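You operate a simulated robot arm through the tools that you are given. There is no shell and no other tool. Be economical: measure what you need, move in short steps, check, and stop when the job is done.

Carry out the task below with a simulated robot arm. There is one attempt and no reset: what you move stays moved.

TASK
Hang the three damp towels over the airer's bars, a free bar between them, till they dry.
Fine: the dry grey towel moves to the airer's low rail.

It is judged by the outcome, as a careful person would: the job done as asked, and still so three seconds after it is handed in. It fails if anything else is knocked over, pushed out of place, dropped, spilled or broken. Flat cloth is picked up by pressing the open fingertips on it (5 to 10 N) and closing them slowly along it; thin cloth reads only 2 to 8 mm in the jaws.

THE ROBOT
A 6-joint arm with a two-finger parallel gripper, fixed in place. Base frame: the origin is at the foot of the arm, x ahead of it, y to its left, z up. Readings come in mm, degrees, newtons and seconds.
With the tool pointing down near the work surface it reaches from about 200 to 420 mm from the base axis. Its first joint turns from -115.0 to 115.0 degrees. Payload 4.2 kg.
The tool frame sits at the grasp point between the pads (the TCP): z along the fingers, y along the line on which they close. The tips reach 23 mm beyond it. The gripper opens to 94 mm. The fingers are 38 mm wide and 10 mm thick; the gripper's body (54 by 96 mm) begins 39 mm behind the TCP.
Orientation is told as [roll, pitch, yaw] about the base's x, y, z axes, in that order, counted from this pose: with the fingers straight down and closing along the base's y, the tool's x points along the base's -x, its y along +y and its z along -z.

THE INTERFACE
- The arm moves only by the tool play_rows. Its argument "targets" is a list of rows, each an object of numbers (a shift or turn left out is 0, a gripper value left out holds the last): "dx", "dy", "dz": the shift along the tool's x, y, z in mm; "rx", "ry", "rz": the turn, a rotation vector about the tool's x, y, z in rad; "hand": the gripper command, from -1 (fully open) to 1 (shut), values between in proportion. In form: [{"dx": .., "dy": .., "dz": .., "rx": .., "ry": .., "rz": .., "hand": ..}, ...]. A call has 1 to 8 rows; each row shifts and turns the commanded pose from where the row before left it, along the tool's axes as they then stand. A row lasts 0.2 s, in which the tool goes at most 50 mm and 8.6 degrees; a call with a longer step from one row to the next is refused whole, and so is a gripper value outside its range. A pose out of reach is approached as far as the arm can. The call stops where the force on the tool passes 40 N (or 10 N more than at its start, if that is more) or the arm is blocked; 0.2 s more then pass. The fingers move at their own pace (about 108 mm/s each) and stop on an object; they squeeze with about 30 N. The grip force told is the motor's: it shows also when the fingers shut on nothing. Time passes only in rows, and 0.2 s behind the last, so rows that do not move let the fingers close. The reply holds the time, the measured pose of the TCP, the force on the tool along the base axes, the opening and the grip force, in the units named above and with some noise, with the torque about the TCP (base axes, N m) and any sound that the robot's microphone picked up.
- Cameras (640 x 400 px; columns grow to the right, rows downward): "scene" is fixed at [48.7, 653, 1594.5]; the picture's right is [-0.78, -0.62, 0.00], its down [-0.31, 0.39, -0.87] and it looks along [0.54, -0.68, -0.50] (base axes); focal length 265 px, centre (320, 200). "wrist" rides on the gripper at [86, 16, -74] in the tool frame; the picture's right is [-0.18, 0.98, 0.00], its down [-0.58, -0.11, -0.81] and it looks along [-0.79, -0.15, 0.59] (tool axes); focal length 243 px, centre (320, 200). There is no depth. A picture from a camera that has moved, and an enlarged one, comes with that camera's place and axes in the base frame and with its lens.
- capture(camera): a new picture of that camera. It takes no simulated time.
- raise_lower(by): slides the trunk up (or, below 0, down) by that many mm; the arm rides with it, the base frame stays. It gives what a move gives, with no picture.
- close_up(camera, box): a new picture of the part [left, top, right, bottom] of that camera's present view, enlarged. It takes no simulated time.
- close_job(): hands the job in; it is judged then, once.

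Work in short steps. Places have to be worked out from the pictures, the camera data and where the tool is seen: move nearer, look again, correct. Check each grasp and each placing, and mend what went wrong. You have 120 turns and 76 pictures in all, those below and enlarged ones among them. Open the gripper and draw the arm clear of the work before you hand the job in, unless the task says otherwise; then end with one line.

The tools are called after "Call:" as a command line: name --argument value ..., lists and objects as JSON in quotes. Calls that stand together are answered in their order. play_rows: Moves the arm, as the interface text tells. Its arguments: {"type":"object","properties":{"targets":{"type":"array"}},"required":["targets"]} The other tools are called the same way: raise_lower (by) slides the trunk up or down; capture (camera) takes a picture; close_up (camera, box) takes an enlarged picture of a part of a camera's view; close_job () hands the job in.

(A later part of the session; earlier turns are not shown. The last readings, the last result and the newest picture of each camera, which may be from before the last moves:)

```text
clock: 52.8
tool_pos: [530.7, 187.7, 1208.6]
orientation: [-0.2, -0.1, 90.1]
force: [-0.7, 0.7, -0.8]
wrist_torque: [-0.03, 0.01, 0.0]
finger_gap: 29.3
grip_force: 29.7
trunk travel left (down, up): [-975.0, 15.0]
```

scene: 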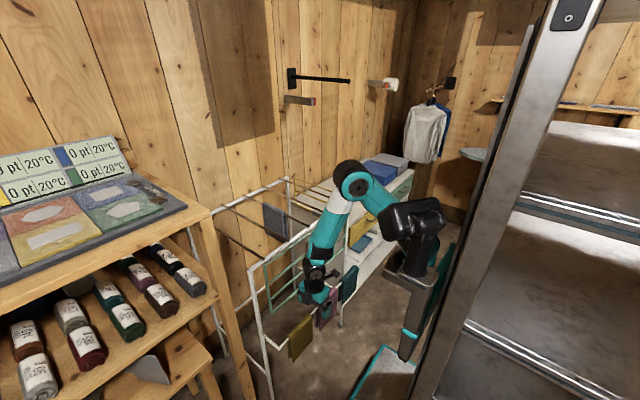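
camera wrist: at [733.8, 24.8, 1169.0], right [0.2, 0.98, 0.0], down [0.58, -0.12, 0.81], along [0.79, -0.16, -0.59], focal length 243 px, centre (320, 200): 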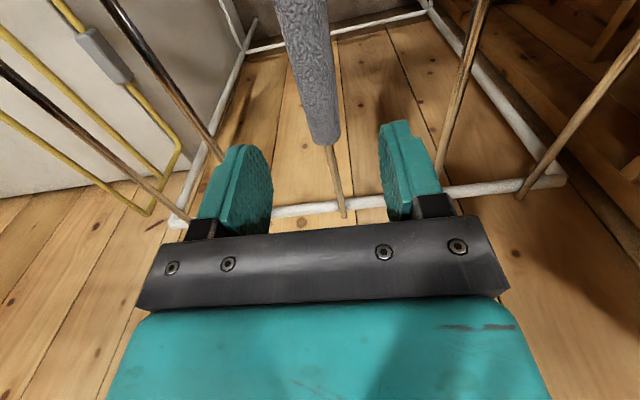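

I line up with the rail's slight skew, lean the tool 6° away from the wing, set back to x≈508, and lower with the trunk to just above the rail.

Call:
play_rows --targets '[{"rz": 0.024}, {"rx": 0.105}, {"dy": 22.5}, {}]'

Call:
raise_lower --by -370

Call:
capture --camera "wrist"

Call:
close_up --camera "scene" --box '[230, 220, 370, 340]'

```text
clock: 53.8
tool_pos: [507.9, 188.6, 1206.3]
orientation: [-6.2, 0.0, 88.6]
force: [0.5, 0.4, -1.0]
wrist_torque: [-0.02, 0.02, 0.0]
finger_gap: 29.0
grip_force: 29.8
trunk travel left (down, up): [-975.0, 15.0]
```

```text
clock: 57.4
tool_pos: [508.2, 189.7, 835.1]
orientation: [-6.2, -0.1, 88.6]
force: [-0.2, -0.4, -0.9]
wrist_torque: [0.0, 0.03, 0.02]
finger_gap: 29.8
grip_force: 30.2
trunk travel left (down, up): [-605.0, 385.0]
```

```text
37 pictures are left
camera wrist: at [482.5, 102.8, 908.5], right [-0.97, 0.21, -0.11], down [0.04, 0.58, 0.81], along [0.23, 0.79, -0.57], focal length 243 px, centre (320, 200)
```

wrist: 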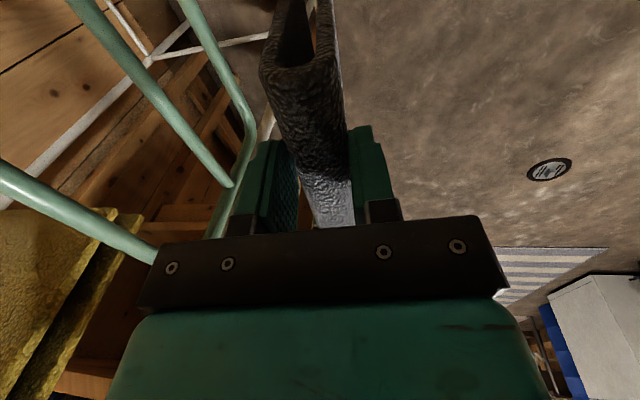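

```text
3.33 times, centred on (300, 280) of scene
camera zoom: at [48.7, 653.0, 1594.5], right [-0.78, -0.62, 0.0], down [-0.31, 0.39, -0.87], along [0.54, -0.68, -0.5], focal length 883 px, centre (387, -67)
```

zoom: 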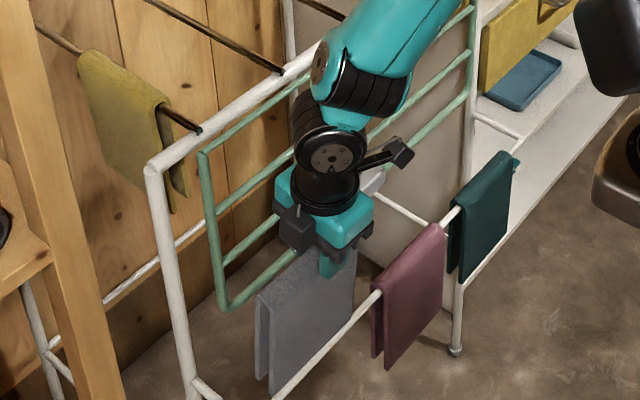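

Clear of the wing. I lower 45 mm along the tool axis and check the hem against the rail.

Call:
play_rows --targets '[{"dz": 15}, {"dz": 15}, {"dz": 15}, {}]'

Call:
close_up --camera "scene" --box '[266, 300, 338, 345]'

```text
clock: 58.4
tool_pos: [511.7, 188.4, 790.5]
orientation: [-6.2, -0.1, 88.6]
force: [-3.4, 0.0, -1.8]
wrist_torque: [-0.22, 0.56, 0.26]
finger_gap: 29.4
grip_force: 30.2
trunk travel left (down, up): [-605.0, 385.0]
```

```text
8.89 times, centred on (302, 322) of scene
camera zoom: at [48.7, 653.0, 1594.5], right [-0.78, -0.62, 0.0], down [-0.31, 0.39, -0.87], along [0.54, -0.68, -0.5], focal length 2355 px, centre (480, -889)
```

zoom: 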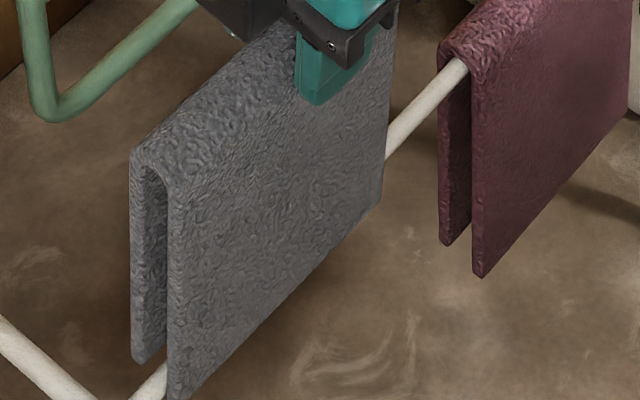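

Small -x force at the hem: the rail touches one leaf. I zoom on the hem's near corner.

Call:
close_up --camera "scene" --box '[270, 325, 310, 350]'

```text
16.00 times, centred on (290, 338) of scene
camera zoom: at [48.7, 653.0, 1594.5], right [-0.78, -0.62, 0.0], down [-0.31, 0.39, -0.87], along [0.54, -0.68, -0.5], focal length 4239 px, centre (800, -2000)
```

zoom: 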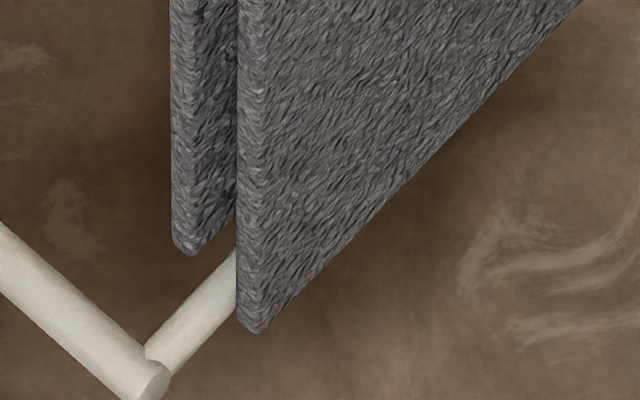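

The rail is inside the -x leaf, while the shorter +x leaf hasn't passed yet. I press +x a few mm so the +x leaf clears behind the rail, then lower.

Call:
play_rows --targets '[{"dy": -4}, {"dy": -3}, {"dz": 5}, {"dz": 5}, {"dz": 5}, {"dz": 5}, {}]'

Call:
close_up --camera "scene" --box '[270, 325, 310, 350]'

```text
clock: 60.0
tool_pos: [522.1, 188.0, 771.5]
orientation: [-6.2, -0.2, 88.6]
force: [-3.7, 0.2, -0.4]
wrist_torque: [0.09, 0.67, 0.34]
finger_gap: 29.6
grip_force: 30.1
trunk travel left (down, up): [-605.0, 385.0]
```

```text
16.00 times, centred on (290, 338) of scene
camera zoom: at [48.7, 653.0, 1594.5], right [-0.78, -0.62, 0.0], down [-0.31, 0.39, -0.87], along [0.54, -0.68, -0.5], focal length 4239 px, centre (800, -2000)
```

zoom: 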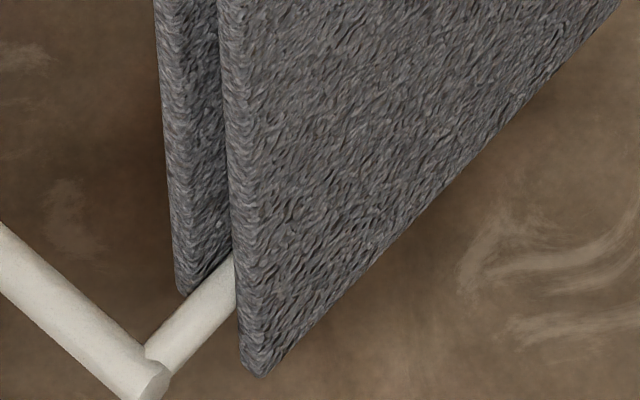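

The +x leaf is now behind the rail, so the rail is in the fold. I lower further.

Call:
play_rows --targets '[{"dz": 6}, {"dz": 6}, {"dz": 6}, {"dz": 6}, {}]'

Call:
close_up --camera "scene" --box '[262, 310, 318, 345]'

```text
clock: 61.2
tool_pos: [524.7, 188.1, 748.0]
orientation: [-6.2, -0.2, 88.6]
force: [-6.9, 1.0, 1.0]
wrist_torque: [0.19, 0.77, 0.48]
finger_gap: 29.7
grip_force: 30.3
trunk travel left (down, up): [-605.0, 385.0]
```

```text
11.43 times, centred on (290, 328) of scene
camera zoom: at [48.7, 653.0, 1594.5], right [-0.78, -0.62, 0.0], down [-0.31, 0.39, -0.87], along [0.54, -0.68, -0.5], focal length 3028 px, centre (663, -1257)
```

zoom: 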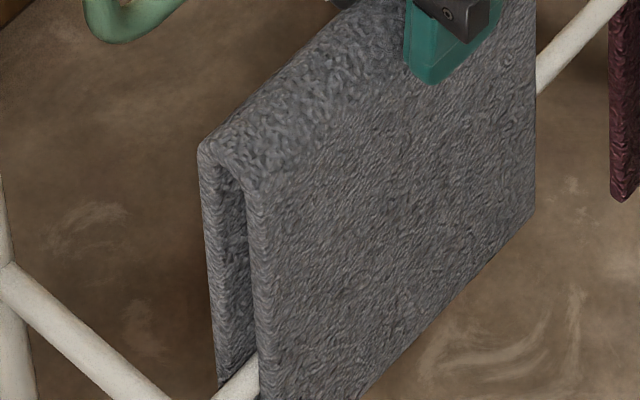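

In the fold. I relieve the side push by going 6 mm to -x, then lower along the axis.

Call:
play_rows --targets '[{"dy": 6}, {"dz": 8}, {"dz": 8}, {"dz": 8}, {"dz": 8}, {"dz": 8}, {}]'

```text
clock: 62.8
tool_pos: [522.8, 188.0, 708.8]
orientation: [-6.3, -0.1, 88.6]
force: [0.1, 0.4, -0.6]
wrist_torque: [0.02, 0.01, 0.03]
finger_gap: 29.5
grip_force: 30.2
trunk travel left (down, up): [-605.0, 385.0]
```

Free now. I continue towards the seat near z≈640.

Call:
play_rows --targets '[{"dy": 1, "dz": 10}, {"dz": 10}, {"dz": 10}, {"dz": 10}, {"dz": 10}, {"dz": 6}, {"dz": 4}, {}]'

Call:
close_up --camera "scene" --box '[254, 280, 350, 340]'

```text
clock: 64.6
tool_pos: [528.1, 188.4, 647.1]
orientation: [-6.1, -0.1, 88.6]
force: [-11.4, 1.3, 0.9]
wrist_torque: [0.23, 0.36, 0.94]
finger_gap: 29.4
grip_force: 30.2
trunk travel left (down, up): [-605.0, 385.0]
```

```text
6.67 times, centred on (302, 310) of scene
camera zoom: at [48.7, 653.0, 1594.5], right [-0.78, -0.62, 0.0], down [-0.31, 0.39, -0.87], along [0.54, -0.68, -0.5], focal length 1766 px, centre (440, -533)
```

zoom: 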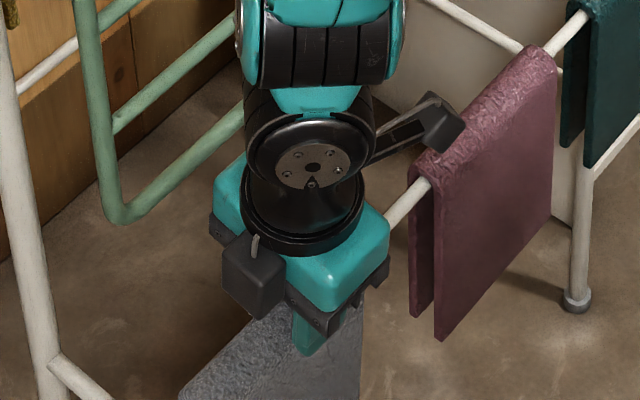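

The rail presses the +y end only. I turn back 1° and shift 3 mm to -x.

Call:
play_rows --targets '[{"rz": -0.018}, {"dy": 2.5}, {}]'

```text
clock: 65.4
tool_pos: [526.3, 188.1, 648.5]
orientation: [-6.3, -0.1, 89.6]
force: [0.5, -1.0, -2.0]
wrist_torque: [-0.03, 0.04, 0.01]
finger_gap: 29.5
grip_force: 30.1
trunk travel left (down, up): [-605.0, 385.0]
```

Force-free. I lower in small steps until the fold rests on the rail.

Call:
play_rows --targets '[{"dz": 3}, {"dz": 3}, {"dz": 3}, {"dz": 2}, {"dz": 2}, {}]'

```text
clock: 66.5
tool_pos: [527.1, 188.6, 639.1]
orientation: [-6.4, -0.1, 89.6]
force: [-9.8, -5.0, 29.0]
wrist_torque: [0.12, 0.14, 0.01]
finger_gap: 29.7
grip_force: 30.3
trunk travel left (down, up): [-605.0, 385.0]
stopped in row 5: the force on the tool passed its limit at 43 N (the readings are from after the stop); the commanded pose is now the measured one
```

Seated (contact at z≈640). I ease up, open to 60 mm and withdraw along the tool axis.

Call:
play_rows --targets '[{"dz": -2}, {"hand": 0.2}, {"hand": -0.1}, {"hand": -0.277}, {"dz": -20}, {"dz": -30}, {"dz": -30}, {"dz": -30}]'

Call:
close_up --camera "scene" --box '[240, 240, 380, 345]'

```text
clock: 68.3
tool_pos: [515.9, 188.1, 750.1]
orientation: [-6.3, -0.1, 89.5]
force: [0.7, 0.5, 0.5]
wrist_torque: [-0.04, 0.02, -0.02]
finger_gap: 60.1
grip_force: 0.1
trunk travel left (down, up): [-605.0, 385.0]
```

```text
3.81 times, centred on (310, 292) of scene
camera zoom: at [48.7, 653.0, 1594.5], right [-0.78, -0.62, 0.0], down [-0.31, 0.39, -0.87], along [0.54, -0.68, -0.5], focal length 1009 px, centre (358, -152)
```

zoom: 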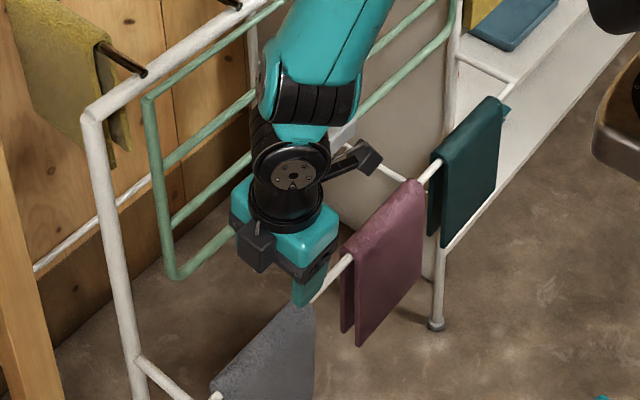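

Grey sits on the low rail. Next the plum towel (y centre ≈ -2): I slide over above it and look.

Call:
play_rows --targets '[{"dx": 47.5, "dy": 1}, {"dx": 47.5, "dy": 1}, {"dx": 47.5, "dy": 1}, {"dx": 47.5, "dy": 0.5}, {}]'

Call:
capture --camera "wrist"

Call:
close_up --camera "scene" --box '[240, 220, 380, 345]'

```text
clock: 69.5
tool_pos: [512.5, -0.4, 748.4]
orientation: [-6.3, -0.1, 89.7]
force: [-0.2, 0.3, 0.6]
wrist_torque: [-0.02, -0.02, 0.03]
finger_gap: 60.3
grip_force: 0.0
trunk travel left (down, up): [-605.0, 385.0]
```

```text
29 pictures are left
camera wrist: at [487.5, -88.0, 821.3], right [-0.98, 0.19, -0.11], down [0.02, 0.58, 0.81], along [0.22, 0.79, -0.57], focal length 243 px, centre (320, 200)
```

wrist: 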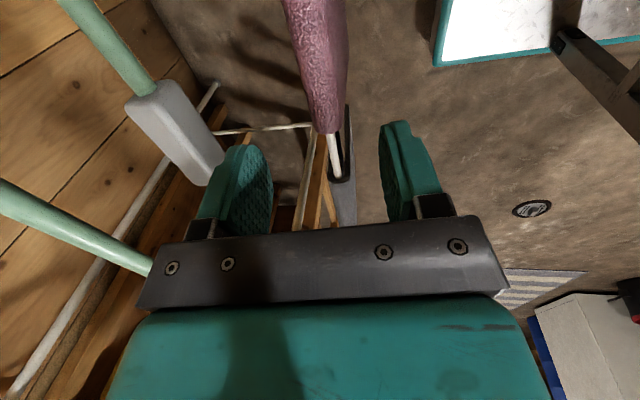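

```text
3.20 times, centred on (310, 282) of scene
camera zoom: at [48.7, 653.0, 1594.5], right [-0.78, -0.62, 0.0], down [-0.31, 0.39, -0.87], along [0.54, -0.68, -0.5], focal length 848 px, centre (352, -64)
```

zoom: 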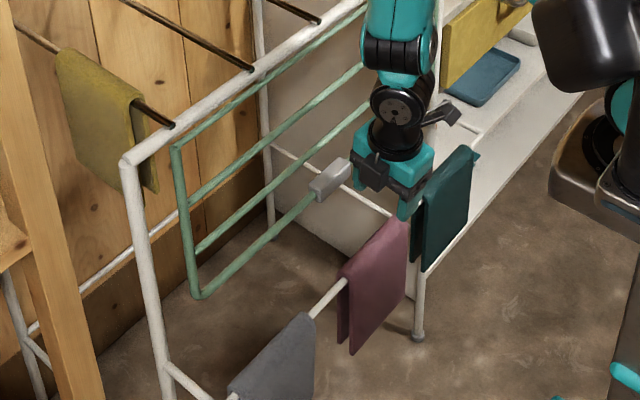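

Plum's ridge lines up (x≈530). The wing's clip at x≈590 stays about 25 mm clear of the gripper body. I lower astride plum.

Call:
play_rows --targets '[{"dx": 2, "dz": 20}, {"dz": 20}, {"dz": 20}, {"dz": 20}, {"dz": 20}, {"dz": 14}, {}]'

Call:
play_rows --targets '[{"hand": 0.0}, {"hand": 0.25}, {"hand": 0.45}, {"hand": 0.6}, {"hand": 0.8}, {"hand": 1.0}, {}]'

```text
clock: 71.1
tool_pos: [522.2, -3.3, 635.0]
orientation: [-6.3, -0.2, 89.6]
force: [0.1, 0.1, 0.0]
wrist_torque: [0.0, 0.0, 0.0]
finger_gap: 60.1
grip_force: 0.0
trunk travel left (down, up): [-605.0, 385.0]
```

```text
clock: 72.7
tool_pos: [526.3, -3.3, 636.1]
orientation: [-6.7, -0.1, 89.6]
force: [30.2, -4.1, 11.7]
wrist_torque: [-0.49, -0.5, 0.93]
finger_gap: 30.2
grip_force: 30.4
trunk travel left (down, up): [-605.0, 385.0]
```

The closing fingers pull the tool 30 N to +x, so the rail is further +x than my commanded centre. I relieve that.

Call:
play_rows --targets '[{"dy": -2}, {"dy": -2}, {"dy": -1.5}, {}]'

```text
clock: 73.7
tool_pos: [526.6, -3.2, 634.9]
orientation: [-6.0, -0.2, 89.5]
force: [-3.0, 3.0, 11.2]
wrist_torque: [-0.25, -0.01, 0.12]
finger_gap: 29.9
grip_force: 30.2
trunk travel left (down, up): [-605.0, 385.0]
```

Balanced now. I lift 15 mm, then go up with the trunk.

Call:
play_rows --targets '[{"dy": -0.3, "dz": -3}, {"dy": -0.4, "dz": -4}, {"dy": -0.4, "dz": -4}, {"dy": -0.4, "dz": -4}]'

Call:
raise_lower --by 370

Call:
close_up --camera "scene" --box '[220, 150, 400, 345]'

```text
clock: 74.7
tool_pos: [528.9, -2.6, 651.3]
orientation: [-6.2, -0.1, 89.6]
force: [-0.6, 0.8, -1.0]
wrist_torque: [-0.02, 0.0, 0.02]
finger_gap: 30.2
grip_force: 29.4
trunk travel left (down, up): [-605.0, 385.0]
```

```text
clock: 78.2
tool_pos: [529.2, -3.2, 1019.8]
orientation: [-6.3, -0.1, 89.6]
force: [-0.1, -0.1, -1.4]
wrist_torque: [-0.02, -0.01, 0.02]
finger_gap: 30.2
grip_force: 29.8
trunk travel left (down, up): [-975.0, 15.0]
```

```text
2.05 times, centred on (310, 248) of scene
camera zoom: at [48.7, 653.0, 1594.5], right [-0.78, -0.62, 0.0], down [-0.31, 0.39, -0.87], along [0.54, -0.68, -0.5], focal length 543 px, centre (340, 103)
```

zoom: 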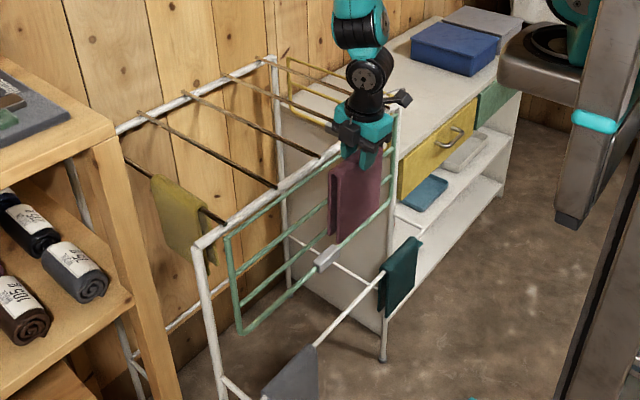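

Plum is free. I raise the arm 185 mm and turn a quarter about the vertical, keeping the lean so its leaves stay vertical.

Call:
play_rows --targets '[{"dy": -2.5, "dz": -23}, {"dy": -2.5, "dz": -23}, {"dy": -2.5, "dz": -23}, {"dy": -2.5, "dz": -23}, {"dy": -2.5, "dz": -23}, {"dy": -2.5, "dz": -23}, {"dy": -2.5, "dz": -23}, {"dy": -2.5, "dz": -23}]'

Call:
play_rows --targets '[{"ry": 0.0155, "rz": 0.1423}, {"ry": 0.0155, "rz": 0.1423}, {"ry": 0.0155, "rz": 0.1423}, {"ry": 0.0155, "rz": 0.1423}, {"ry": 0.0155, "rz": 0.1423}, {"ry": 0.0155, "rz": 0.1423}, {"ry": 0.0155, "rz": 0.1423}, {"ry": 0.0155, "rz": 0.1423}]'

Call:
play_rows --targets '[{"ry": 0.0155, "rz": 0.1423}, {"ry": 0.0155, "rz": 0.1423}, {"ry": 0.0155, "rz": 0.1423}, {}]'

Call:
capture --camera "wrist"

```text
clock: 80.0
tool_pos: [528.2, -3.5, 1204.8]
orientation: [-6.3, -0.1, 89.7]
force: [0.3, -0.6, -2.4]
wrist_torque: [-0.02, 0.03, 0.03]
finger_gap: 29.9
grip_force: 30.0
trunk travel left (down, up): [-975.0, 15.0]
```

```text
clock: 81.8
tool_pos: [528.1, -3.8, 1206.4]
orientation: [-6.2, -0.2, 23.9]
force: [0.1, 0.3, -1.1]
wrist_torque: [0.0, 0.0, -0.02]
finger_gap: 29.8
grip_force: 29.9
trunk travel left (down, up): [-975.0, 15.0]
```

```text
clock: 82.8
tool_pos: [528.3, -2.4, 1205.7]
orientation: [-6.1, -0.1, -0.7]
force: [0.1, -0.1, -1.2]
wrist_torque: [0.02, 0.03, -0.02]
finger_gap: 29.9
grip_force: 30.4
trunk travel left (down, up): [-975.0, 15.0]
```

```text
26 pictures are left
camera wrist: at [443.4, 22.1, 1278.6], right [0.2, 0.97, -0.1], down [0.58, -0.03, 0.81], along [0.79, -0.22, -0.57], focal length 243 px, centre (320, 200)
```

wrist: 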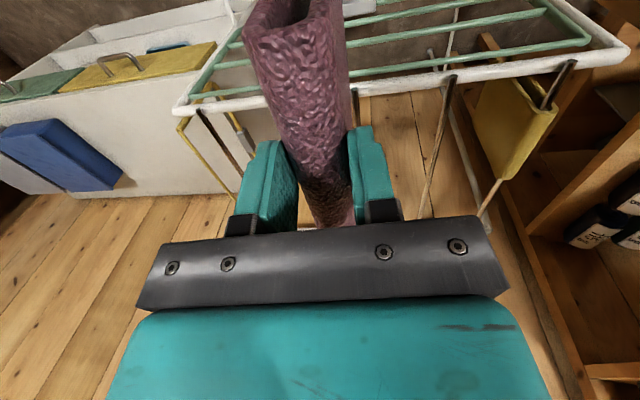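

Bar 3 is at y≈3. I go over it at x≈740 and lower the hem to about 10 mm above the bar.

Call:
play_rows --targets '[{"dx": -42.4, "dy": 2}, {"dx": -42.4, "dy": 2}, {"dx": -42.4, "dy": 2}, {"dx": -42.4, "dy": 2}, {"dx": -42.4, "dy": 2}, {"dy": 2.7, "dz": 24.8}, {"dy": 2.7, "dz": 24.8}, {}]'

Call:
close_up --camera "scene" --box '[256, 185, 328, 230]'

```text
clock: 84.6
tool_pos: [741.0, 4.7, 1158.2]
orientation: [-6.1, -0.1, -0.6]
force: [0.7, 0.0, -0.9]
wrist_torque: [0.0, 0.0, 0.01]
finger_gap: 29.4
grip_force: 29.9
trunk travel left (down, up): [-975.0, 15.0]
```

```text
8.89 times, centred on (292, 208) of scene
camera zoom: at [48.7, 653.0, 1594.5], right [-0.78, -0.62, 0.0], down [-0.31, 0.39, -0.87], along [0.54, -0.68, -0.5], focal length 2355 px, centre (569, 133)
```

zoom: 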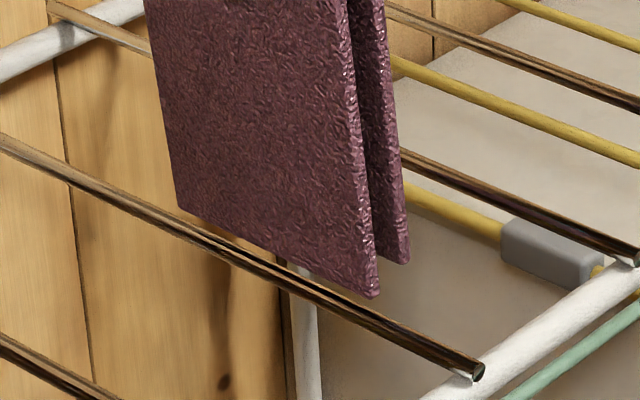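

The scene view puts the +y hem 8 mm lower than the -y hem, with the fold's middle at y≈2.7 and the bar at y≈1. I lower the +y leaf past the bar first, then nudge -y so the other leaf passes too.

Call:
play_rows --targets '[{"dy": 0.6, "dz": 6}, {"dy": 0.6, "dz": 6}, {"dy": 0.6, "dz": 6}, {"dy": 0.3, "dz": 3}, {}]'

Call:
close_up --camera "scene" --box '[276, 205, 316, 230]'

```text
clock: 85.5
tool_pos: [742.5, 5.0, 1145.3]
orientation: [-6.0, -0.5, -0.6]
force: [-1.7, 0.5, 19.8]
wrist_torque: [0.08, 0.49, -0.13]
finger_gap: 29.3
grip_force: 30.0
trunk travel left (down, up): [-975.0, 15.0]
stopped in row 4: the force on the tool passed its limit at 46 N (the readings are from after the stop); the commanded pose is now the measured one
```

```text
16.00 times, centred on (296, 218) of scene
camera zoom: at [48.7, 653.0, 1594.5], right [-0.78, -0.62, 0.0], down [-0.31, 0.39, -0.87], along [0.54, -0.68, -0.5], focal length 4239 px, centre (704, -80)
```

zoom: 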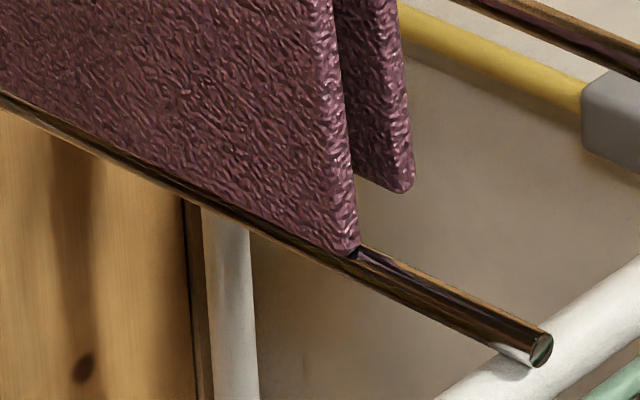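

The +y leaf landed on top of the bar, so I need to be further +y. I lift 6, shift +8 and lower again.

Call:
play_rows --targets '[{"dy": -0.6, "dz": -6}, {"dy": 8}, {"dy": 0.6, "dz": 5}, {"dy": 0.4, "dz": 4}, {"dy": 0.3, "dz": 3}, {}]'

Call:
close_up --camera "scene" --box '[276, 205, 316, 230]'

```text
clock: 86.8
tool_pos: [741.9, 12.7, 1136.4]
orientation: [-6.0, -0.1, -0.7]
force: [0.2, -0.1, -0.7]
wrist_torque: [0.03, -0.03, 0.0]
finger_gap: 29.6
grip_force: 29.5
trunk travel left (down, up): [-975.0, 15.0]
```

```text
16.00 times, centred on (296, 218) of scene
camera zoom: at [48.7, 653.0, 1594.5], right [-0.78, -0.62, 0.0], down [-0.31, 0.39, -0.87], along [0.54, -0.68, -0.5], focal length 4239 px, centre (704, -80)
```

zoom: 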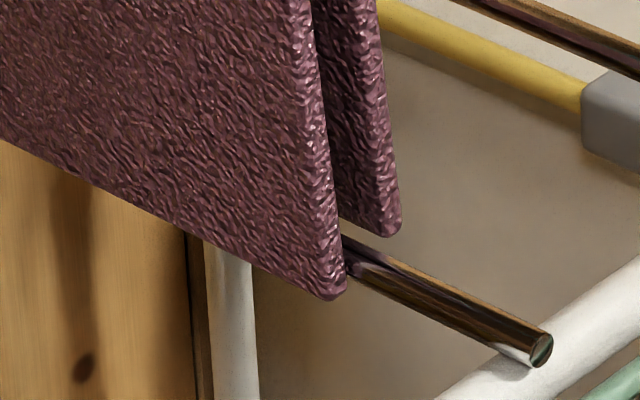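

The +y leaf has passed in front of the bar. I shift back -y 4 mm and lower so the -y leaf drops behind it.

Call:
play_rows --targets '[{"dy": -2}, {"dy": -2}, {"dy": 0.4, "dz": 4}, {"dy": 0.4, "dz": 4}, {}]'

Call:
close_up --camera "scene" --box '[276, 205, 316, 230]'

```text
clock: 88.0
tool_pos: [741.0, 8.8, 1128.8]
orientation: [-6.0, -0.3, -0.5]
force: [-0.7, 4.8, 1.4]
wrist_torque: [0.8, -0.16, 0.32]
finger_gap: 29.2
grip_force: 30.2
trunk travel left (down, up): [-975.0, 15.0]
```

```text
16.00 times, centred on (296, 218) of scene
camera zoom: at [48.7, 653.0, 1594.5], right [-0.78, -0.62, 0.0], down [-0.31, 0.39, -0.87], along [0.54, -0.68, -0.5], focal length 4239 px, centre (704, -80)
```

zoom: 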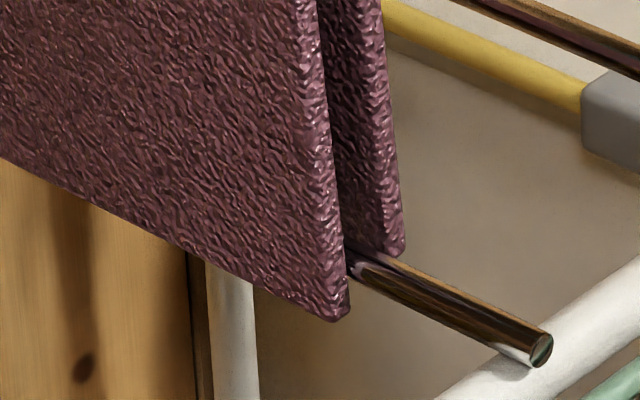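

The bar presses the +y leaf's inner face and the -y hem is going behind the bar. I lower further.

Call:
play_rows --targets '[{"dy": 0.4, "dz": 4}, {"dy": 0.4, "dz": 4}, {"dy": 0.5, "dz": 5}, {"dy": 0.5, "dz": 5}, {}]'

Call:
close_up --camera "scene" --box '[276, 205, 316, 230]'

```text
clock: 89.2
tool_pos: [741.4, 8.9, 1110.6]
orientation: [-6.1, -0.2, -0.6]
force: [-0.2, 0.1, -0.7]
wrist_torque: [0.02, -0.01, 0.03]
finger_gap: 29.7
grip_force: 29.7
trunk travel left (down, up): [-975.0, 15.0]
```

```text
16.00 times, centred on (296, 218) of scene
camera zoom: at [48.7, 653.0, 1594.5], right [-0.78, -0.62, 0.0], down [-0.31, 0.39, -0.87], along [0.54, -0.68, -0.5], focal length 4239 px, centre (704, -80)
```

zoom: 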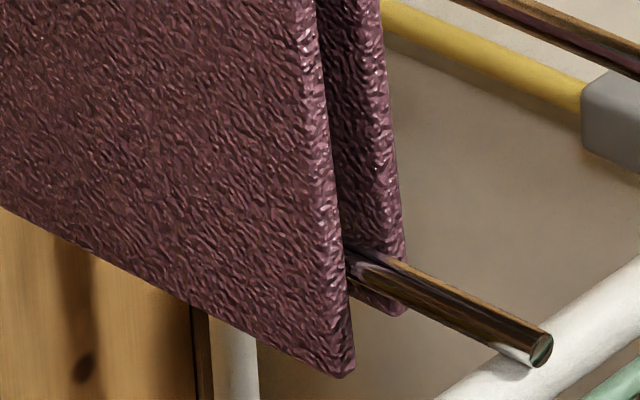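

The bar is clearly between the leaves and force-free. I lower on.

Call:
play_rows --targets '[{"dy": 1.0, "dz": 12}, {"dy": 1.0, "dz": 12}, {"dy": 1.0, "dz": 12}, {"dy": 1.0, "dz": 12}, {"dy": 1.0, "dz": 12}, {"dy": 1.0, "dz": 12}, {"dy": 1.0, "dz": 12}]'

```text
clock: 90.8
tool_pos: [742.9, 5.7, 1026.4]
orientation: [-6.1, -0.2, -0.6]
force: [-0.3, -2.7, -1.9]
wrist_torque: [-0.08, -0.03, 0.13]
finger_gap: 29.6
grip_force: 30.2
trunk travel left (down, up): [-975.0, 15.0]
```

Call:
play_rows --targets '[{"dy": -1.5, "dz": 8}, {"dy": 0, "dz": 8}, {"dy": 0.4, "dz": 6}, {"dy": 0.4, "dz": 4}, {}]'

```text
clock: 92.0
tool_pos: [742.6, 3.4, 1001.2]
orientation: [-6.1, -0.3, -0.7]
force: [-0.6, -0.2, -0.9]
wrist_torque: [0.03, -0.02, 0.0]
finger_gap: 29.7
grip_force: 30.1
trunk travel left (down, up): [-975.0, 15.0]
```

Call:
play_rows --targets '[{"dy": 0.3, "dz": 3}, {"dy": 0.3, "dz": 3}, {"dy": 0.2, "dz": 2}, {"dy": 0.2, "dz": 2}, {"dy": 0.2, "dz": 1.5}, {}]'

```text
clock: 93.5
tool_pos: [743.0, 2.8, 989.6]
orientation: [-5.9, -0.3, -0.6]
force: [0.1, 0.4, -0.7]
wrist_torque: [0.0, 0.0, -0.01]
finger_gap: 29.2
grip_force: 30.5
trunk travel left (down, up): [-975.0, 15.0]
```

Call:
play_rows --targets '[{"dy": 0.1, "dz": 1}, {"dy": 0.1, "dz": 1}, {"dy": 0.1, "dz": 1}, {"dy": 0.1, "dz": 1}, {}]'

Call:
close_up --camera "scene" --box '[246, 180, 326, 230]'

```text
clock: 94.7
tool_pos: [742.6, 2.7, 985.9]
orientation: [-6.1, -0.4, -0.6]
force: [-0.6, -1.0, 6.7]
wrist_torque: [-0.02, -0.33, 0.15]
finger_gap: 29.6
grip_force: 29.5
trunk travel left (down, up): [-975.0, 15.0]
```

```text
8.00 times, centred on (286, 205) of scene
camera zoom: at [48.7, 653.0, 1594.5], right [-0.78, -0.62, 0.0], down [-0.31, 0.39, -0.87], along [0.54, -0.68, -0.5], focal length 2119 px, centre (592, 160)
```

zoom: 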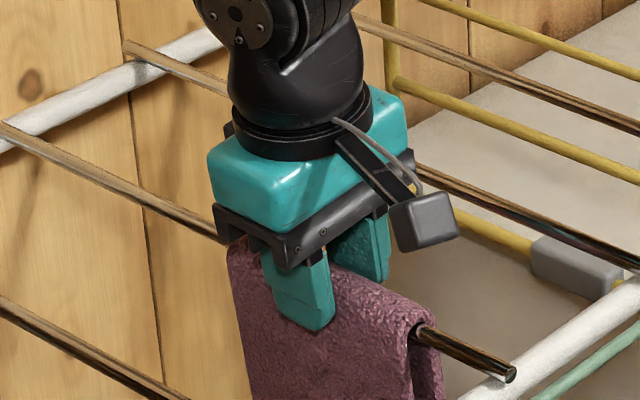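

Seated with 7 N. I open to 60 mm and rise along the tool axis.

Call:
play_rows --targets '[{"hand": 0.3}, {"hand": 0.0}, {"hand": -0.277}, {"dz": -20}, {"dz": -30}, {"dz": -30}, {"dz": -30}]'

Call:
close_up --camera "scene" --box '[210, 160, 350, 260]'

```text
clock: 96.2
tool_pos: [741.9, 12.9, 1093.5]
orientation: [-6.0, -0.3, -0.6]
force: [0.5, 0.6, 0.1]
wrist_torque: [-0.03, 0.01, 0.0]
finger_gap: 60.0
grip_force: 0.1
trunk travel left (down, up): [-975.0, 15.0]
```

```text
4.00 times, centred on (280, 210) of scene
camera zoom: at [48.7, 653.0, 1594.5], right [-0.78, -0.62, 0.0], down [-0.31, 0.39, -0.87], along [0.54, -0.68, -0.5], focal length 1060 px, centre (480, 160)
```

zoom: 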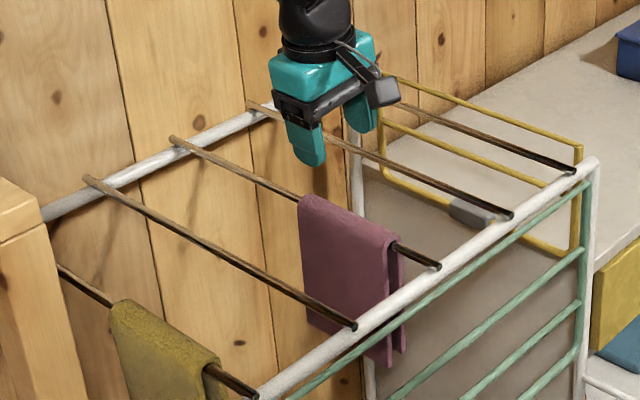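

Plum hangs on bar 3. Now the teal towel, next to the cabinet: I'll approach with yaw -90 so the camera stays on the empty side. First I retreat in front of the airer and straighten the tool.

Call:
play_rows --targets '[{"dx": 34.5, "dy": -27}, {"dx": 34.5, "dy": -27}, {"dx": 34.5, "dy": -27}, {"dx": 34.5, "dy": -27}, {"dx": 34.5, "dy": -27}, {"dx": 34.5, "dy": -27}, {"dx": 34.5, "dy": -27}, {"rx": -0.107}]'

Call:
play_rows --targets '[{"rz": 0.1425}, {"rz": 0.1425}, {"rz": 0.1425}, {"rz": 0.1425}, {"rz": 0.1425}, {"rz": 0.1425}, {"rz": 0.1425}, {"rz": 0.1425}]'

Call:
play_rows --targets '[{"rz": 0.1425}, {"rz": 0.1425}, {"rz": 0.1425}, {"rx": -0.108}, {}]'

```text
clock: 98.0
tool_pos: [499.6, -169.8, 1112.0]
orientation: [0.1, -0.3, -0.7]
force: [0.6, -0.2, -0.1]
wrist_torque: [-0.04, 0.0, 0.02]
finger_gap: 60.0
grip_force: 0.1
trunk travel left (down, up): [-975.0, 15.0]
```

```text
clock: 99.8
tool_pos: [498.6, -169.9, 1113.7]
orientation: [0.4, -0.1, -66.0]
force: [-0.8, -0.6, 0.1]
wrist_torque: [-0.02, -0.02, 0.02]
finger_gap: 60.3
grip_force: 0.0
trunk travel left (down, up): [-975.0, 15.0]
```

```text
clock: 101.0
tool_pos: [499.5, -170.2, 1112.9]
orientation: [6.6, 0.1, -90.4]
force: [-0.2, -0.4, -0.1]
wrist_torque: [0.0, -0.01, 0.0]
finger_gap: 60.2
grip_force: 0.0
trunk travel left (down, up): [-975.0, 15.0]
```

Orientation is as wanted. I lower with the trunk to just above the rail and look at teal.

Call:
raise_lower --by -360

Call:
capture --camera "wrist"

Call:
close_up --camera "scene" --box '[270, 210, 410, 310]'

```text
clock: 104.5
tool_pos: [499.5, -170.5, 753.1]
orientation: [6.4, 0.2, -90.4]
force: [0.2, -0.9, 0.4]
wrist_torque: [-0.02, 0.01, 0.0]
finger_gap: 59.9
grip_force: 0.2
trunk travel left (down, up): [-615.0, 375.0]
```

```text
18 pictures are left
camera wrist: at [508.5, -84.3, 830.3], right [0.98, -0.19, 0.11], down [-0.2, -0.58, 0.79], along [-0.09, -0.79, -0.61], focal length 243 px, centre (320, 200)
```

wrist: 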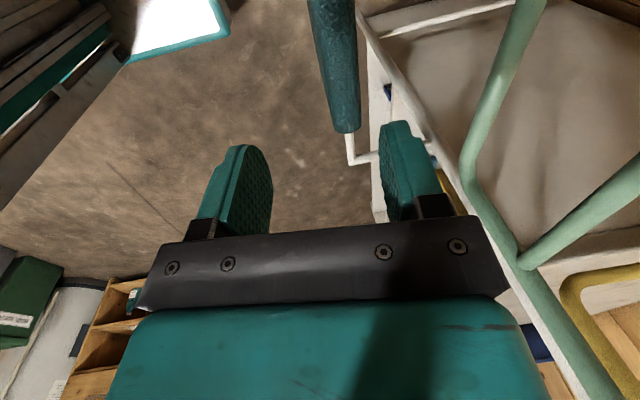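

```text
4.00 times, centred on (340, 260) of scene
camera zoom: at [48.7, 653.0, 1594.5], right [-0.78, -0.62, 0.0], down [-0.31, 0.39, -0.87], along [0.54, -0.68, -0.5], focal length 1060 px, centre (240, -40)
```

zoom: 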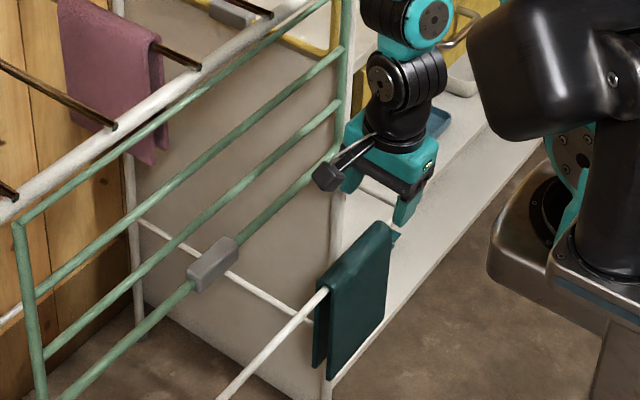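

Teal spans y≈-107…-243 with its ridge at x≈527. I align over it and lower astride.

Call:
play_rows --targets '[{"dx": -2, "dy": 13}, {"dz": 20}, {"dz": 20}, {"dz": 20}, {"dz": 20}, {"dz": 20}, {"dz": 19}, {}]'

Call:
close_up --camera "scene" --box '[270, 210, 410, 310]'

```text
clock: 106.3
tool_pos: [526.0, -171.7, 636.7]
orientation: [6.4, 0.1, -90.3]
force: [-0.5, -0.3, -0.6]
wrist_torque: [-0.03, 0.01, 0.02]
finger_gap: 60.2
grip_force: 0.0
trunk travel left (down, up): [-615.0, 375.0]
```

```text
4.00 times, centred on (340, 260) of scene
camera zoom: at [48.7, 653.0, 1594.5], right [-0.78, -0.62, 0.0], down [-0.31, 0.39, -0.87], along [0.54, -0.68, -0.5], focal length 1060 px, centre (240, -40)
```

zoom: 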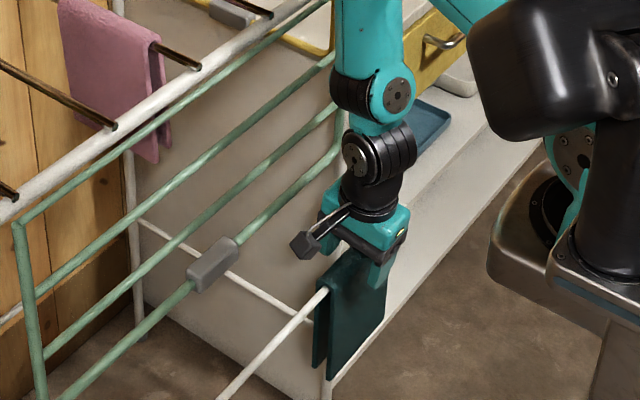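

Nothing is touched. I close in steps.

Call:
play_rows --targets '[{"dz": 2, "hand": 0.0}, {"hand": 0.25}, {"hand": 0.45}, {"hand": 0.6}, {"hand": 0.8}, {"hand": 1.0}, {}]'

```text
clock: 108.0
tool_pos: [527.0, -172.9, 635.2]
orientation: [6.5, 0.1, -90.3]
force: [8.7, 0.3, 1.6]
wrist_torque: [-0.17, -0.1, 0.63]
finger_gap: 30.3
grip_force: 29.8
trunk travel left (down, up): [-615.0, 375.0]
```

Gripped at 30.3 mm. I relieve slightly, lift 15 mm, then go up with the trunk.

Call:
play_rows --targets '[{"dy": 1.2}, {"dy": 0.3, "dz": -3}, {"dy": 0.4, "dz": -4}, {"dy": 0.4, "dz": -4}, {"dy": 0.4, "dz": -4}]'

Call:
raise_lower --by 365

Call:
play_rows --targets '[{"dy": 2.5, "dz": -23}, {"dy": 2.5, "dz": -23}, {"dy": 2.5, "dz": -23}, {"dy": 2.5, "dz": -23}, {"dy": 2.5, "dz": -23}, {"dy": 2.5, "dz": -23}, {"dy": 2.5, "dz": -23}, {"dy": 2.5, "dz": -23}]'

Call:
close_up --camera "scene" --box '[220, 110, 420, 350]'

```text
clock: 109.2
tool_pos: [526.0, -172.6, 650.7]
orientation: [6.3, 0.0, -90.4]
force: [1.0, 0.5, -1.9]
wrist_torque: [0.08, -0.02, 0.1]
finger_gap: 30.2
grip_force: 30.1
trunk travel left (down, up): [-615.0, 375.0]
```

```text
clock: 112.7
tool_pos: [526.4, -172.1, 1014.8]
orientation: [6.4, 0.1, -90.3]
force: [0.0, 0.1, -2.2]
wrist_torque: [0.03, 0.06, -0.02]
finger_gap: 29.9
grip_force: 29.9
trunk travel left (down, up): [-980.0, 10.0]
```

```text
clock: 114.5
tool_pos: [525.0, -172.1, 1200.5]
orientation: [6.5, 0.1, -90.4]
force: [0.4, 0.7, -1.0]
wrist_torque: [0.0, 0.02, -0.02]
finger_gap: 29.8
grip_force: 30.0
trunk travel left (down, up): [-980.0, 10.0]
```

```text
1.67 times, centred on (320, 230) of scene
camera zoom: at [48.7, 653.0, 1594.5], right [-0.78, -0.62, 0.0], down [-0.31, 0.39, -0.87], along [0.54, -0.68, -0.5], focal length 442 px, centre (320, 150)
```

zoom: 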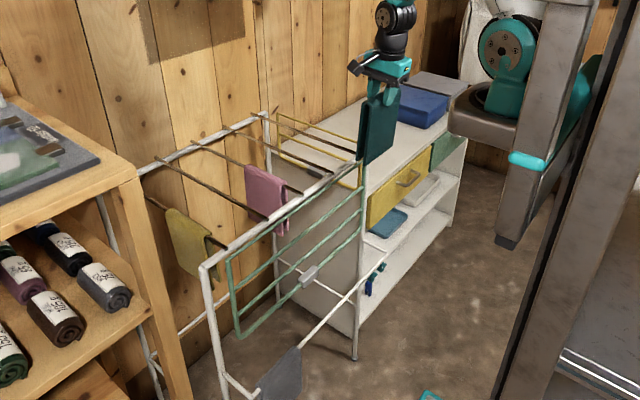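

Teal is up. I turn it a quarter about the vertical to lie along the bars.

Call:
play_rows --targets '[{"ry": 0.0158, "rz": -0.1416}, {"ry": 0.0158, "rz": -0.1416}, {"ry": 0.0158, "rz": -0.1416}, {"ry": 0.0158, "rz": -0.1416}, {"ry": 0.0158, "rz": -0.1416}, {"ry": 0.0158, "rz": -0.1416}, {"ry": 0.0158, "rz": -0.1416}, {"ry": 0.0158, "rz": -0.1416}]'

Call:
play_rows --targets '[{"ry": 0.0158, "rz": -0.1416}, {"ry": 0.0158, "rz": -0.1416}, {"ry": 0.0158, "rz": -0.1416}, {}]'

Call:
capture --camera "wrist"

```text
clock: 116.3
tool_pos: [526.5, -171.5, 1200.0]
orientation: [6.5, 0.0, -25.0]
force: [-0.6, 0.6, -0.3]
wrist_torque: [-0.03, 0.01, 0.0]
finger_gap: 29.3
grip_force: 30.4
trunk travel left (down, up): [-980.0, 10.0]
```

```text
clock: 117.3
tool_pos: [526.7, -173.4, 1200.7]
orientation: [6.6, 0.0, -0.5]
force: [0.1, -0.4, -1.6]
wrist_torque: [0.0, 0.0, 0.0]
finger_gap: 29.6
grip_force: 30.3
trunk travel left (down, up): [-980.0, 10.0]
```

```text
14 pictures are left
camera wrist: at [440.9, -164.2, 1277.3], right [0.19, 0.98, 0.11], down [0.58, -0.2, 0.79], along [0.79, -0.09, -0.6], focal length 243 px, centre (320, 200)
```

wrist: 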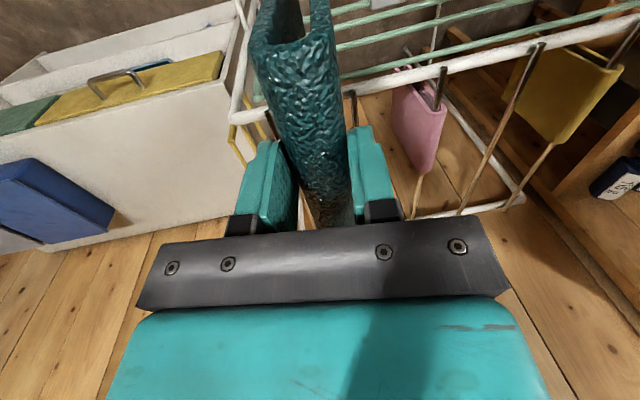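

By the same spacing bar 1 lies near y≈-238 at x=740. I move over it, a bit to the -y side, with the hem about 10 mm above, then look.

Call:
play_rows --targets '[{"dx": -42.6, "dy": -14}, {"dx": -42.6, "dy": -14}, {"dx": -42.6, "dy": -14}, {"dx": -42.6, "dy": -14}, {"dx": -42.6, "dy": -14}, {"dy": -2, "dz": 18}, {"dy": -2, "dz": 18}, {}]'

Call:
close_up --camera "scene" --box '[286, 170, 350, 210]'

```text
clock: 119.1
tool_pos: [738.6, -243.4, 1156.3]
orientation: [6.4, 0.0, -0.5]
force: [-0.3, -0.1, -0.7]
wrist_torque: [-0.02, 0.02, 0.04]
finger_gap: 29.5
grip_force: 30.4
trunk travel left (down, up): [-980.0, 10.0]
```

```text
10.00 times, centred on (318, 190) of scene
camera zoom: at [48.7, 653.0, 1594.5], right [-0.78, -0.62, 0.0], down [-0.31, 0.39, -0.87], along [0.54, -0.68, -0.5], focal length 2649 px, centre (340, 300)
```

zoom: 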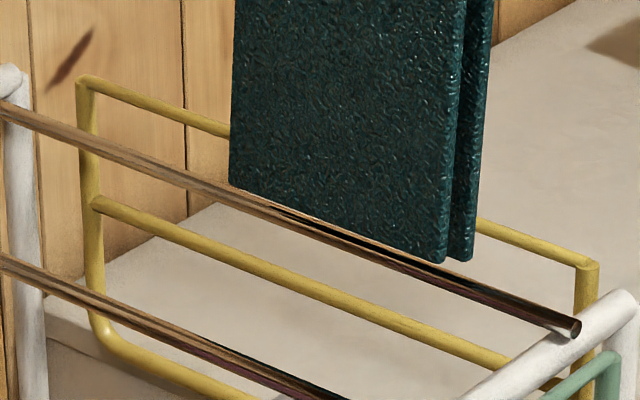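

The -y leaf hangs about 6 mm lower, and the fold sits about 10 mm to the -y side of the bar at the hem. I lower so the -y leaf goes beside the bar, then shift +y until it touches.

Call:
play_rows --targets '[{"dy": -0.6, "dz": 5}, {"dy": -0.5, "dz": 4.5}, {"dy": -0.4, "dz": 3.5}, {"dy": 3}, {"dy": 3}, {}]'

Call:
close_up --camera "scene" --box '[314, 185, 346, 205]'

```text
clock: 120.5
tool_pos: [738.1, -239.0, 1146.1]
orientation: [6.4, -0.2, -0.6]
force: [-0.4, -5.6, 17.8]
wrist_torque: [-0.94, -0.24, -0.26]
finger_gap: 30.0
grip_force: 29.7
trunk travel left (down, up): [-980.0, 10.0]
```

```text
16.00 times, centred on (330, 195) of scene
camera zoom: at [48.7, 653.0, 1594.5], right [-0.78, -0.62, 0.0], down [-0.31, 0.39, -0.87], along [0.54, -0.68, -0.5], focal length 4239 px, centre (160, 280)
```

zoom: 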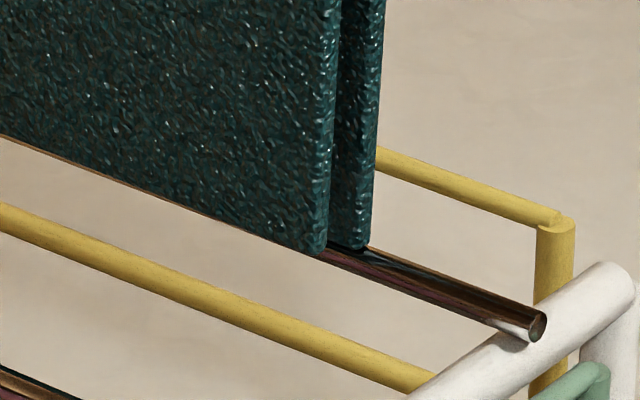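

The lower (-y) leaf is sitting on the bar, mirroring what happened with plum. I lift 8 mm, go 10 mm to -y, and lower beside the bar.

Call:
play_rows --targets '[{"dy": 0.9, "dz": -8}, {"dy": -5}, {"dy": -5}, {"dy": -0.7, "dz": 6}, {"dy": -0.6, "dz": 5}, {"dy": -0.5, "dz": 4}, {}]'

Call:
close_up --camera "scene" --box '[314, 185, 346, 205]'

```text
clock: 122.1
tool_pos: [738.9, -248.5, 1136.7]
orientation: [6.5, 0.0, -0.5]
force: [-0.6, -5.3, 0.1]
wrist_torque: [-0.95, 0.14, 0.32]
finger_gap: 29.8
grip_force: 30.0
trunk travel left (down, up): [-980.0, 10.0]
```

```text
16.00 times, centred on (330, 195) of scene
camera zoom: at [48.7, 653.0, 1594.5], right [-0.78, -0.62, 0.0], down [-0.31, 0.39, -0.87], along [0.54, -0.68, -0.5], focal length 4239 px, centre (160, 280)
```

zoom: 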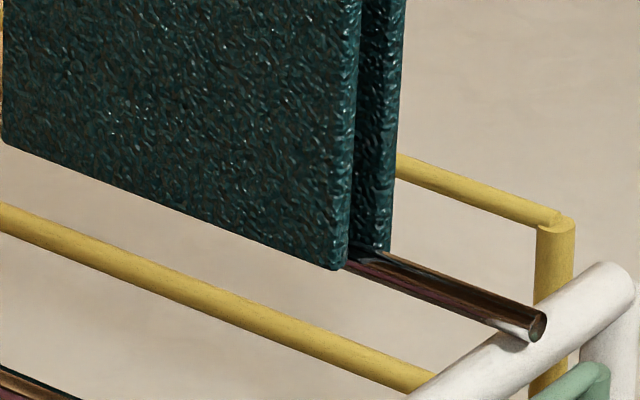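

Side force only, with no vertical load: the -y leaf is behind the bar and the +y leaf now covers it in front, so they straddle it. I lower further.

Call:
play_rows --targets '[{"dy": -0.5, "dz": 4}, {"dy": -0.5, "dz": 4}, {"dy": -0.6, "dz": 5}, {"dy": -0.6, "dz": 5}, {}]'

Call:
close_up --camera "scene" --box '[314, 185, 346, 205]'

```text
clock: 123.3
tool_pos: [737.6, -246.6, 1117.4]
orientation: [6.5, -0.1, -0.7]
force: [0.5, 0.5, -1.2]
wrist_torque: [0.01, 0.01, 0.0]
finger_gap: 29.6
grip_force: 29.9
trunk travel left (down, up): [-980.0, 10.0]
```

```text
16.00 times, centred on (330, 195) of scene
camera zoom: at [48.7, 653.0, 1594.5], right [-0.78, -0.62, 0.0], down [-0.31, 0.39, -0.87], along [0.54, -0.68, -0.5], focal length 4239 px, centre (160, 280)
```

zoom: 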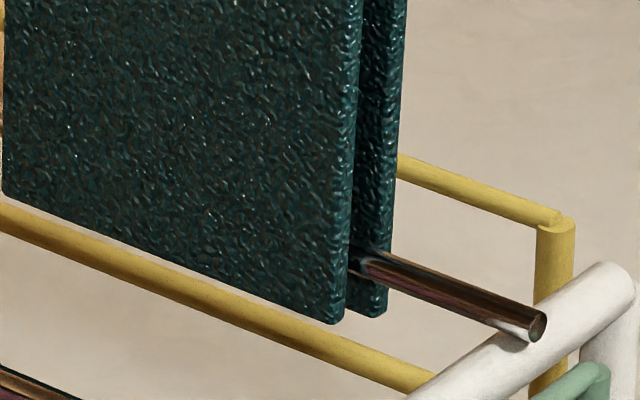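

The bar is in the fold. I lower on with a slight +y drift, as with plum.

Call:
play_rows --targets '[{"dy": -0.8, "dz": 12}, {"dy": -0.8, "dz": 12}, {"dy": -0.8, "dz": 12}, {"dy": -0.8, "dz": 12}, {"dy": -0.8, "dz": 12}, {"dy": -0.8, "dz": 12}, {"dy": -0.6, "dz": 10}]'

```text
clock: 124.9
tool_pos: [738.8, -244.8, 1035.4]
orientation: [6.4, -0.1, -0.6]
force: [0.4, -0.1, -1.2]
wrist_torque: [-0.02, 0.02, 0.02]
finger_gap: 29.6
grip_force: 29.9
trunk travel left (down, up): [-980.0, 10.0]
```

Call:
play_rows --targets '[{"dy": 0.2, "dz": 10}, {"dy": 0.2, "dz": 10}, {"dy": 0, "dz": 8}, {"dy": 0, "dz": 6}, {}]'

```text
clock: 126.1
tool_pos: [738.4, -240.6, 1002.0]
orientation: [6.6, -0.1, -0.6]
force: [0.3, -4.1, -0.4]
wrist_torque: [-0.16, 0.07, 0.24]
finger_gap: 29.5
grip_force: 30.2
trunk travel left (down, up): [-980.0, 10.0]
```

Call:
play_rows --targets '[{"dy": -1.5, "dz": 4}, {"dy": -0.5, "dz": 4}, {"dy": -0.2, "dz": 2}, {"dy": -0.2, "dz": 2}, {}]'

```text
clock: 127.3
tool_pos: [739.4, -241.0, 989.6]
orientation: [6.5, 0.0, -0.6]
force: [0.7, -0.4, -1.1]
wrist_torque: [0.03, -0.01, 0.01]
finger_gap: 29.3
grip_force: 30.2
trunk travel left (down, up): [-980.0, 10.0]
```

Call:
play_rows --targets '[{"dz": 1}, {"dz": 1}, {"dz": 1}, {"dz": 1}, {}]'

```text
clock: 128.5
tool_pos: [738.4, -242.2, 985.5]
orientation: [6.5, -0.1, -0.7]
force: [0.4, 0.7, -0.8]
wrist_torque: [-0.02, -0.07, 0.04]
finger_gap: 29.6
grip_force: 29.5
trunk travel left (down, up): [-980.0, 10.0]
```

Call:
play_rows --targets '[{"dz": 1}, {"dz": 1}, {}]'

Call:
close_up --camera "scene" --box '[280, 160, 352, 205]'

```text
clock: 129.3
tool_pos: [739.3, -240.3, 985.8]
orientation: [6.5, -0.1, -0.6]
force: [-4.0, -0.6, 16.3]
wrist_torque: [0.01, -0.26, 0.08]
finger_gap: 29.5
grip_force: 30.5
trunk travel left (down, up): [-980.0, 10.0]
```

```text
8.89 times, centred on (316, 182) of scene
camera zoom: at [48.7, 653.0, 1594.5], right [-0.78, -0.62, 0.0], down [-0.31, 0.39, -0.87], along [0.54, -0.68, -0.5], focal length 2355 px, centre (356, 356)
```

zoom: 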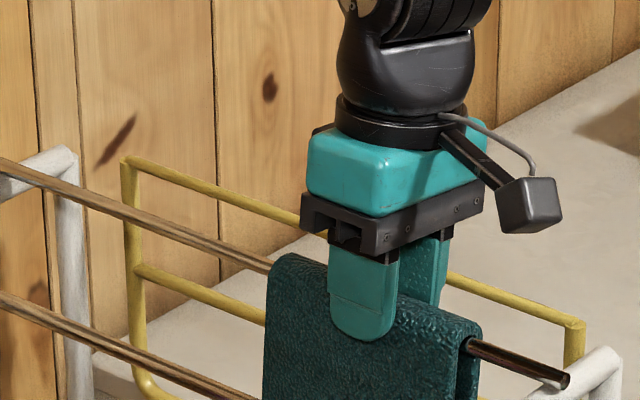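

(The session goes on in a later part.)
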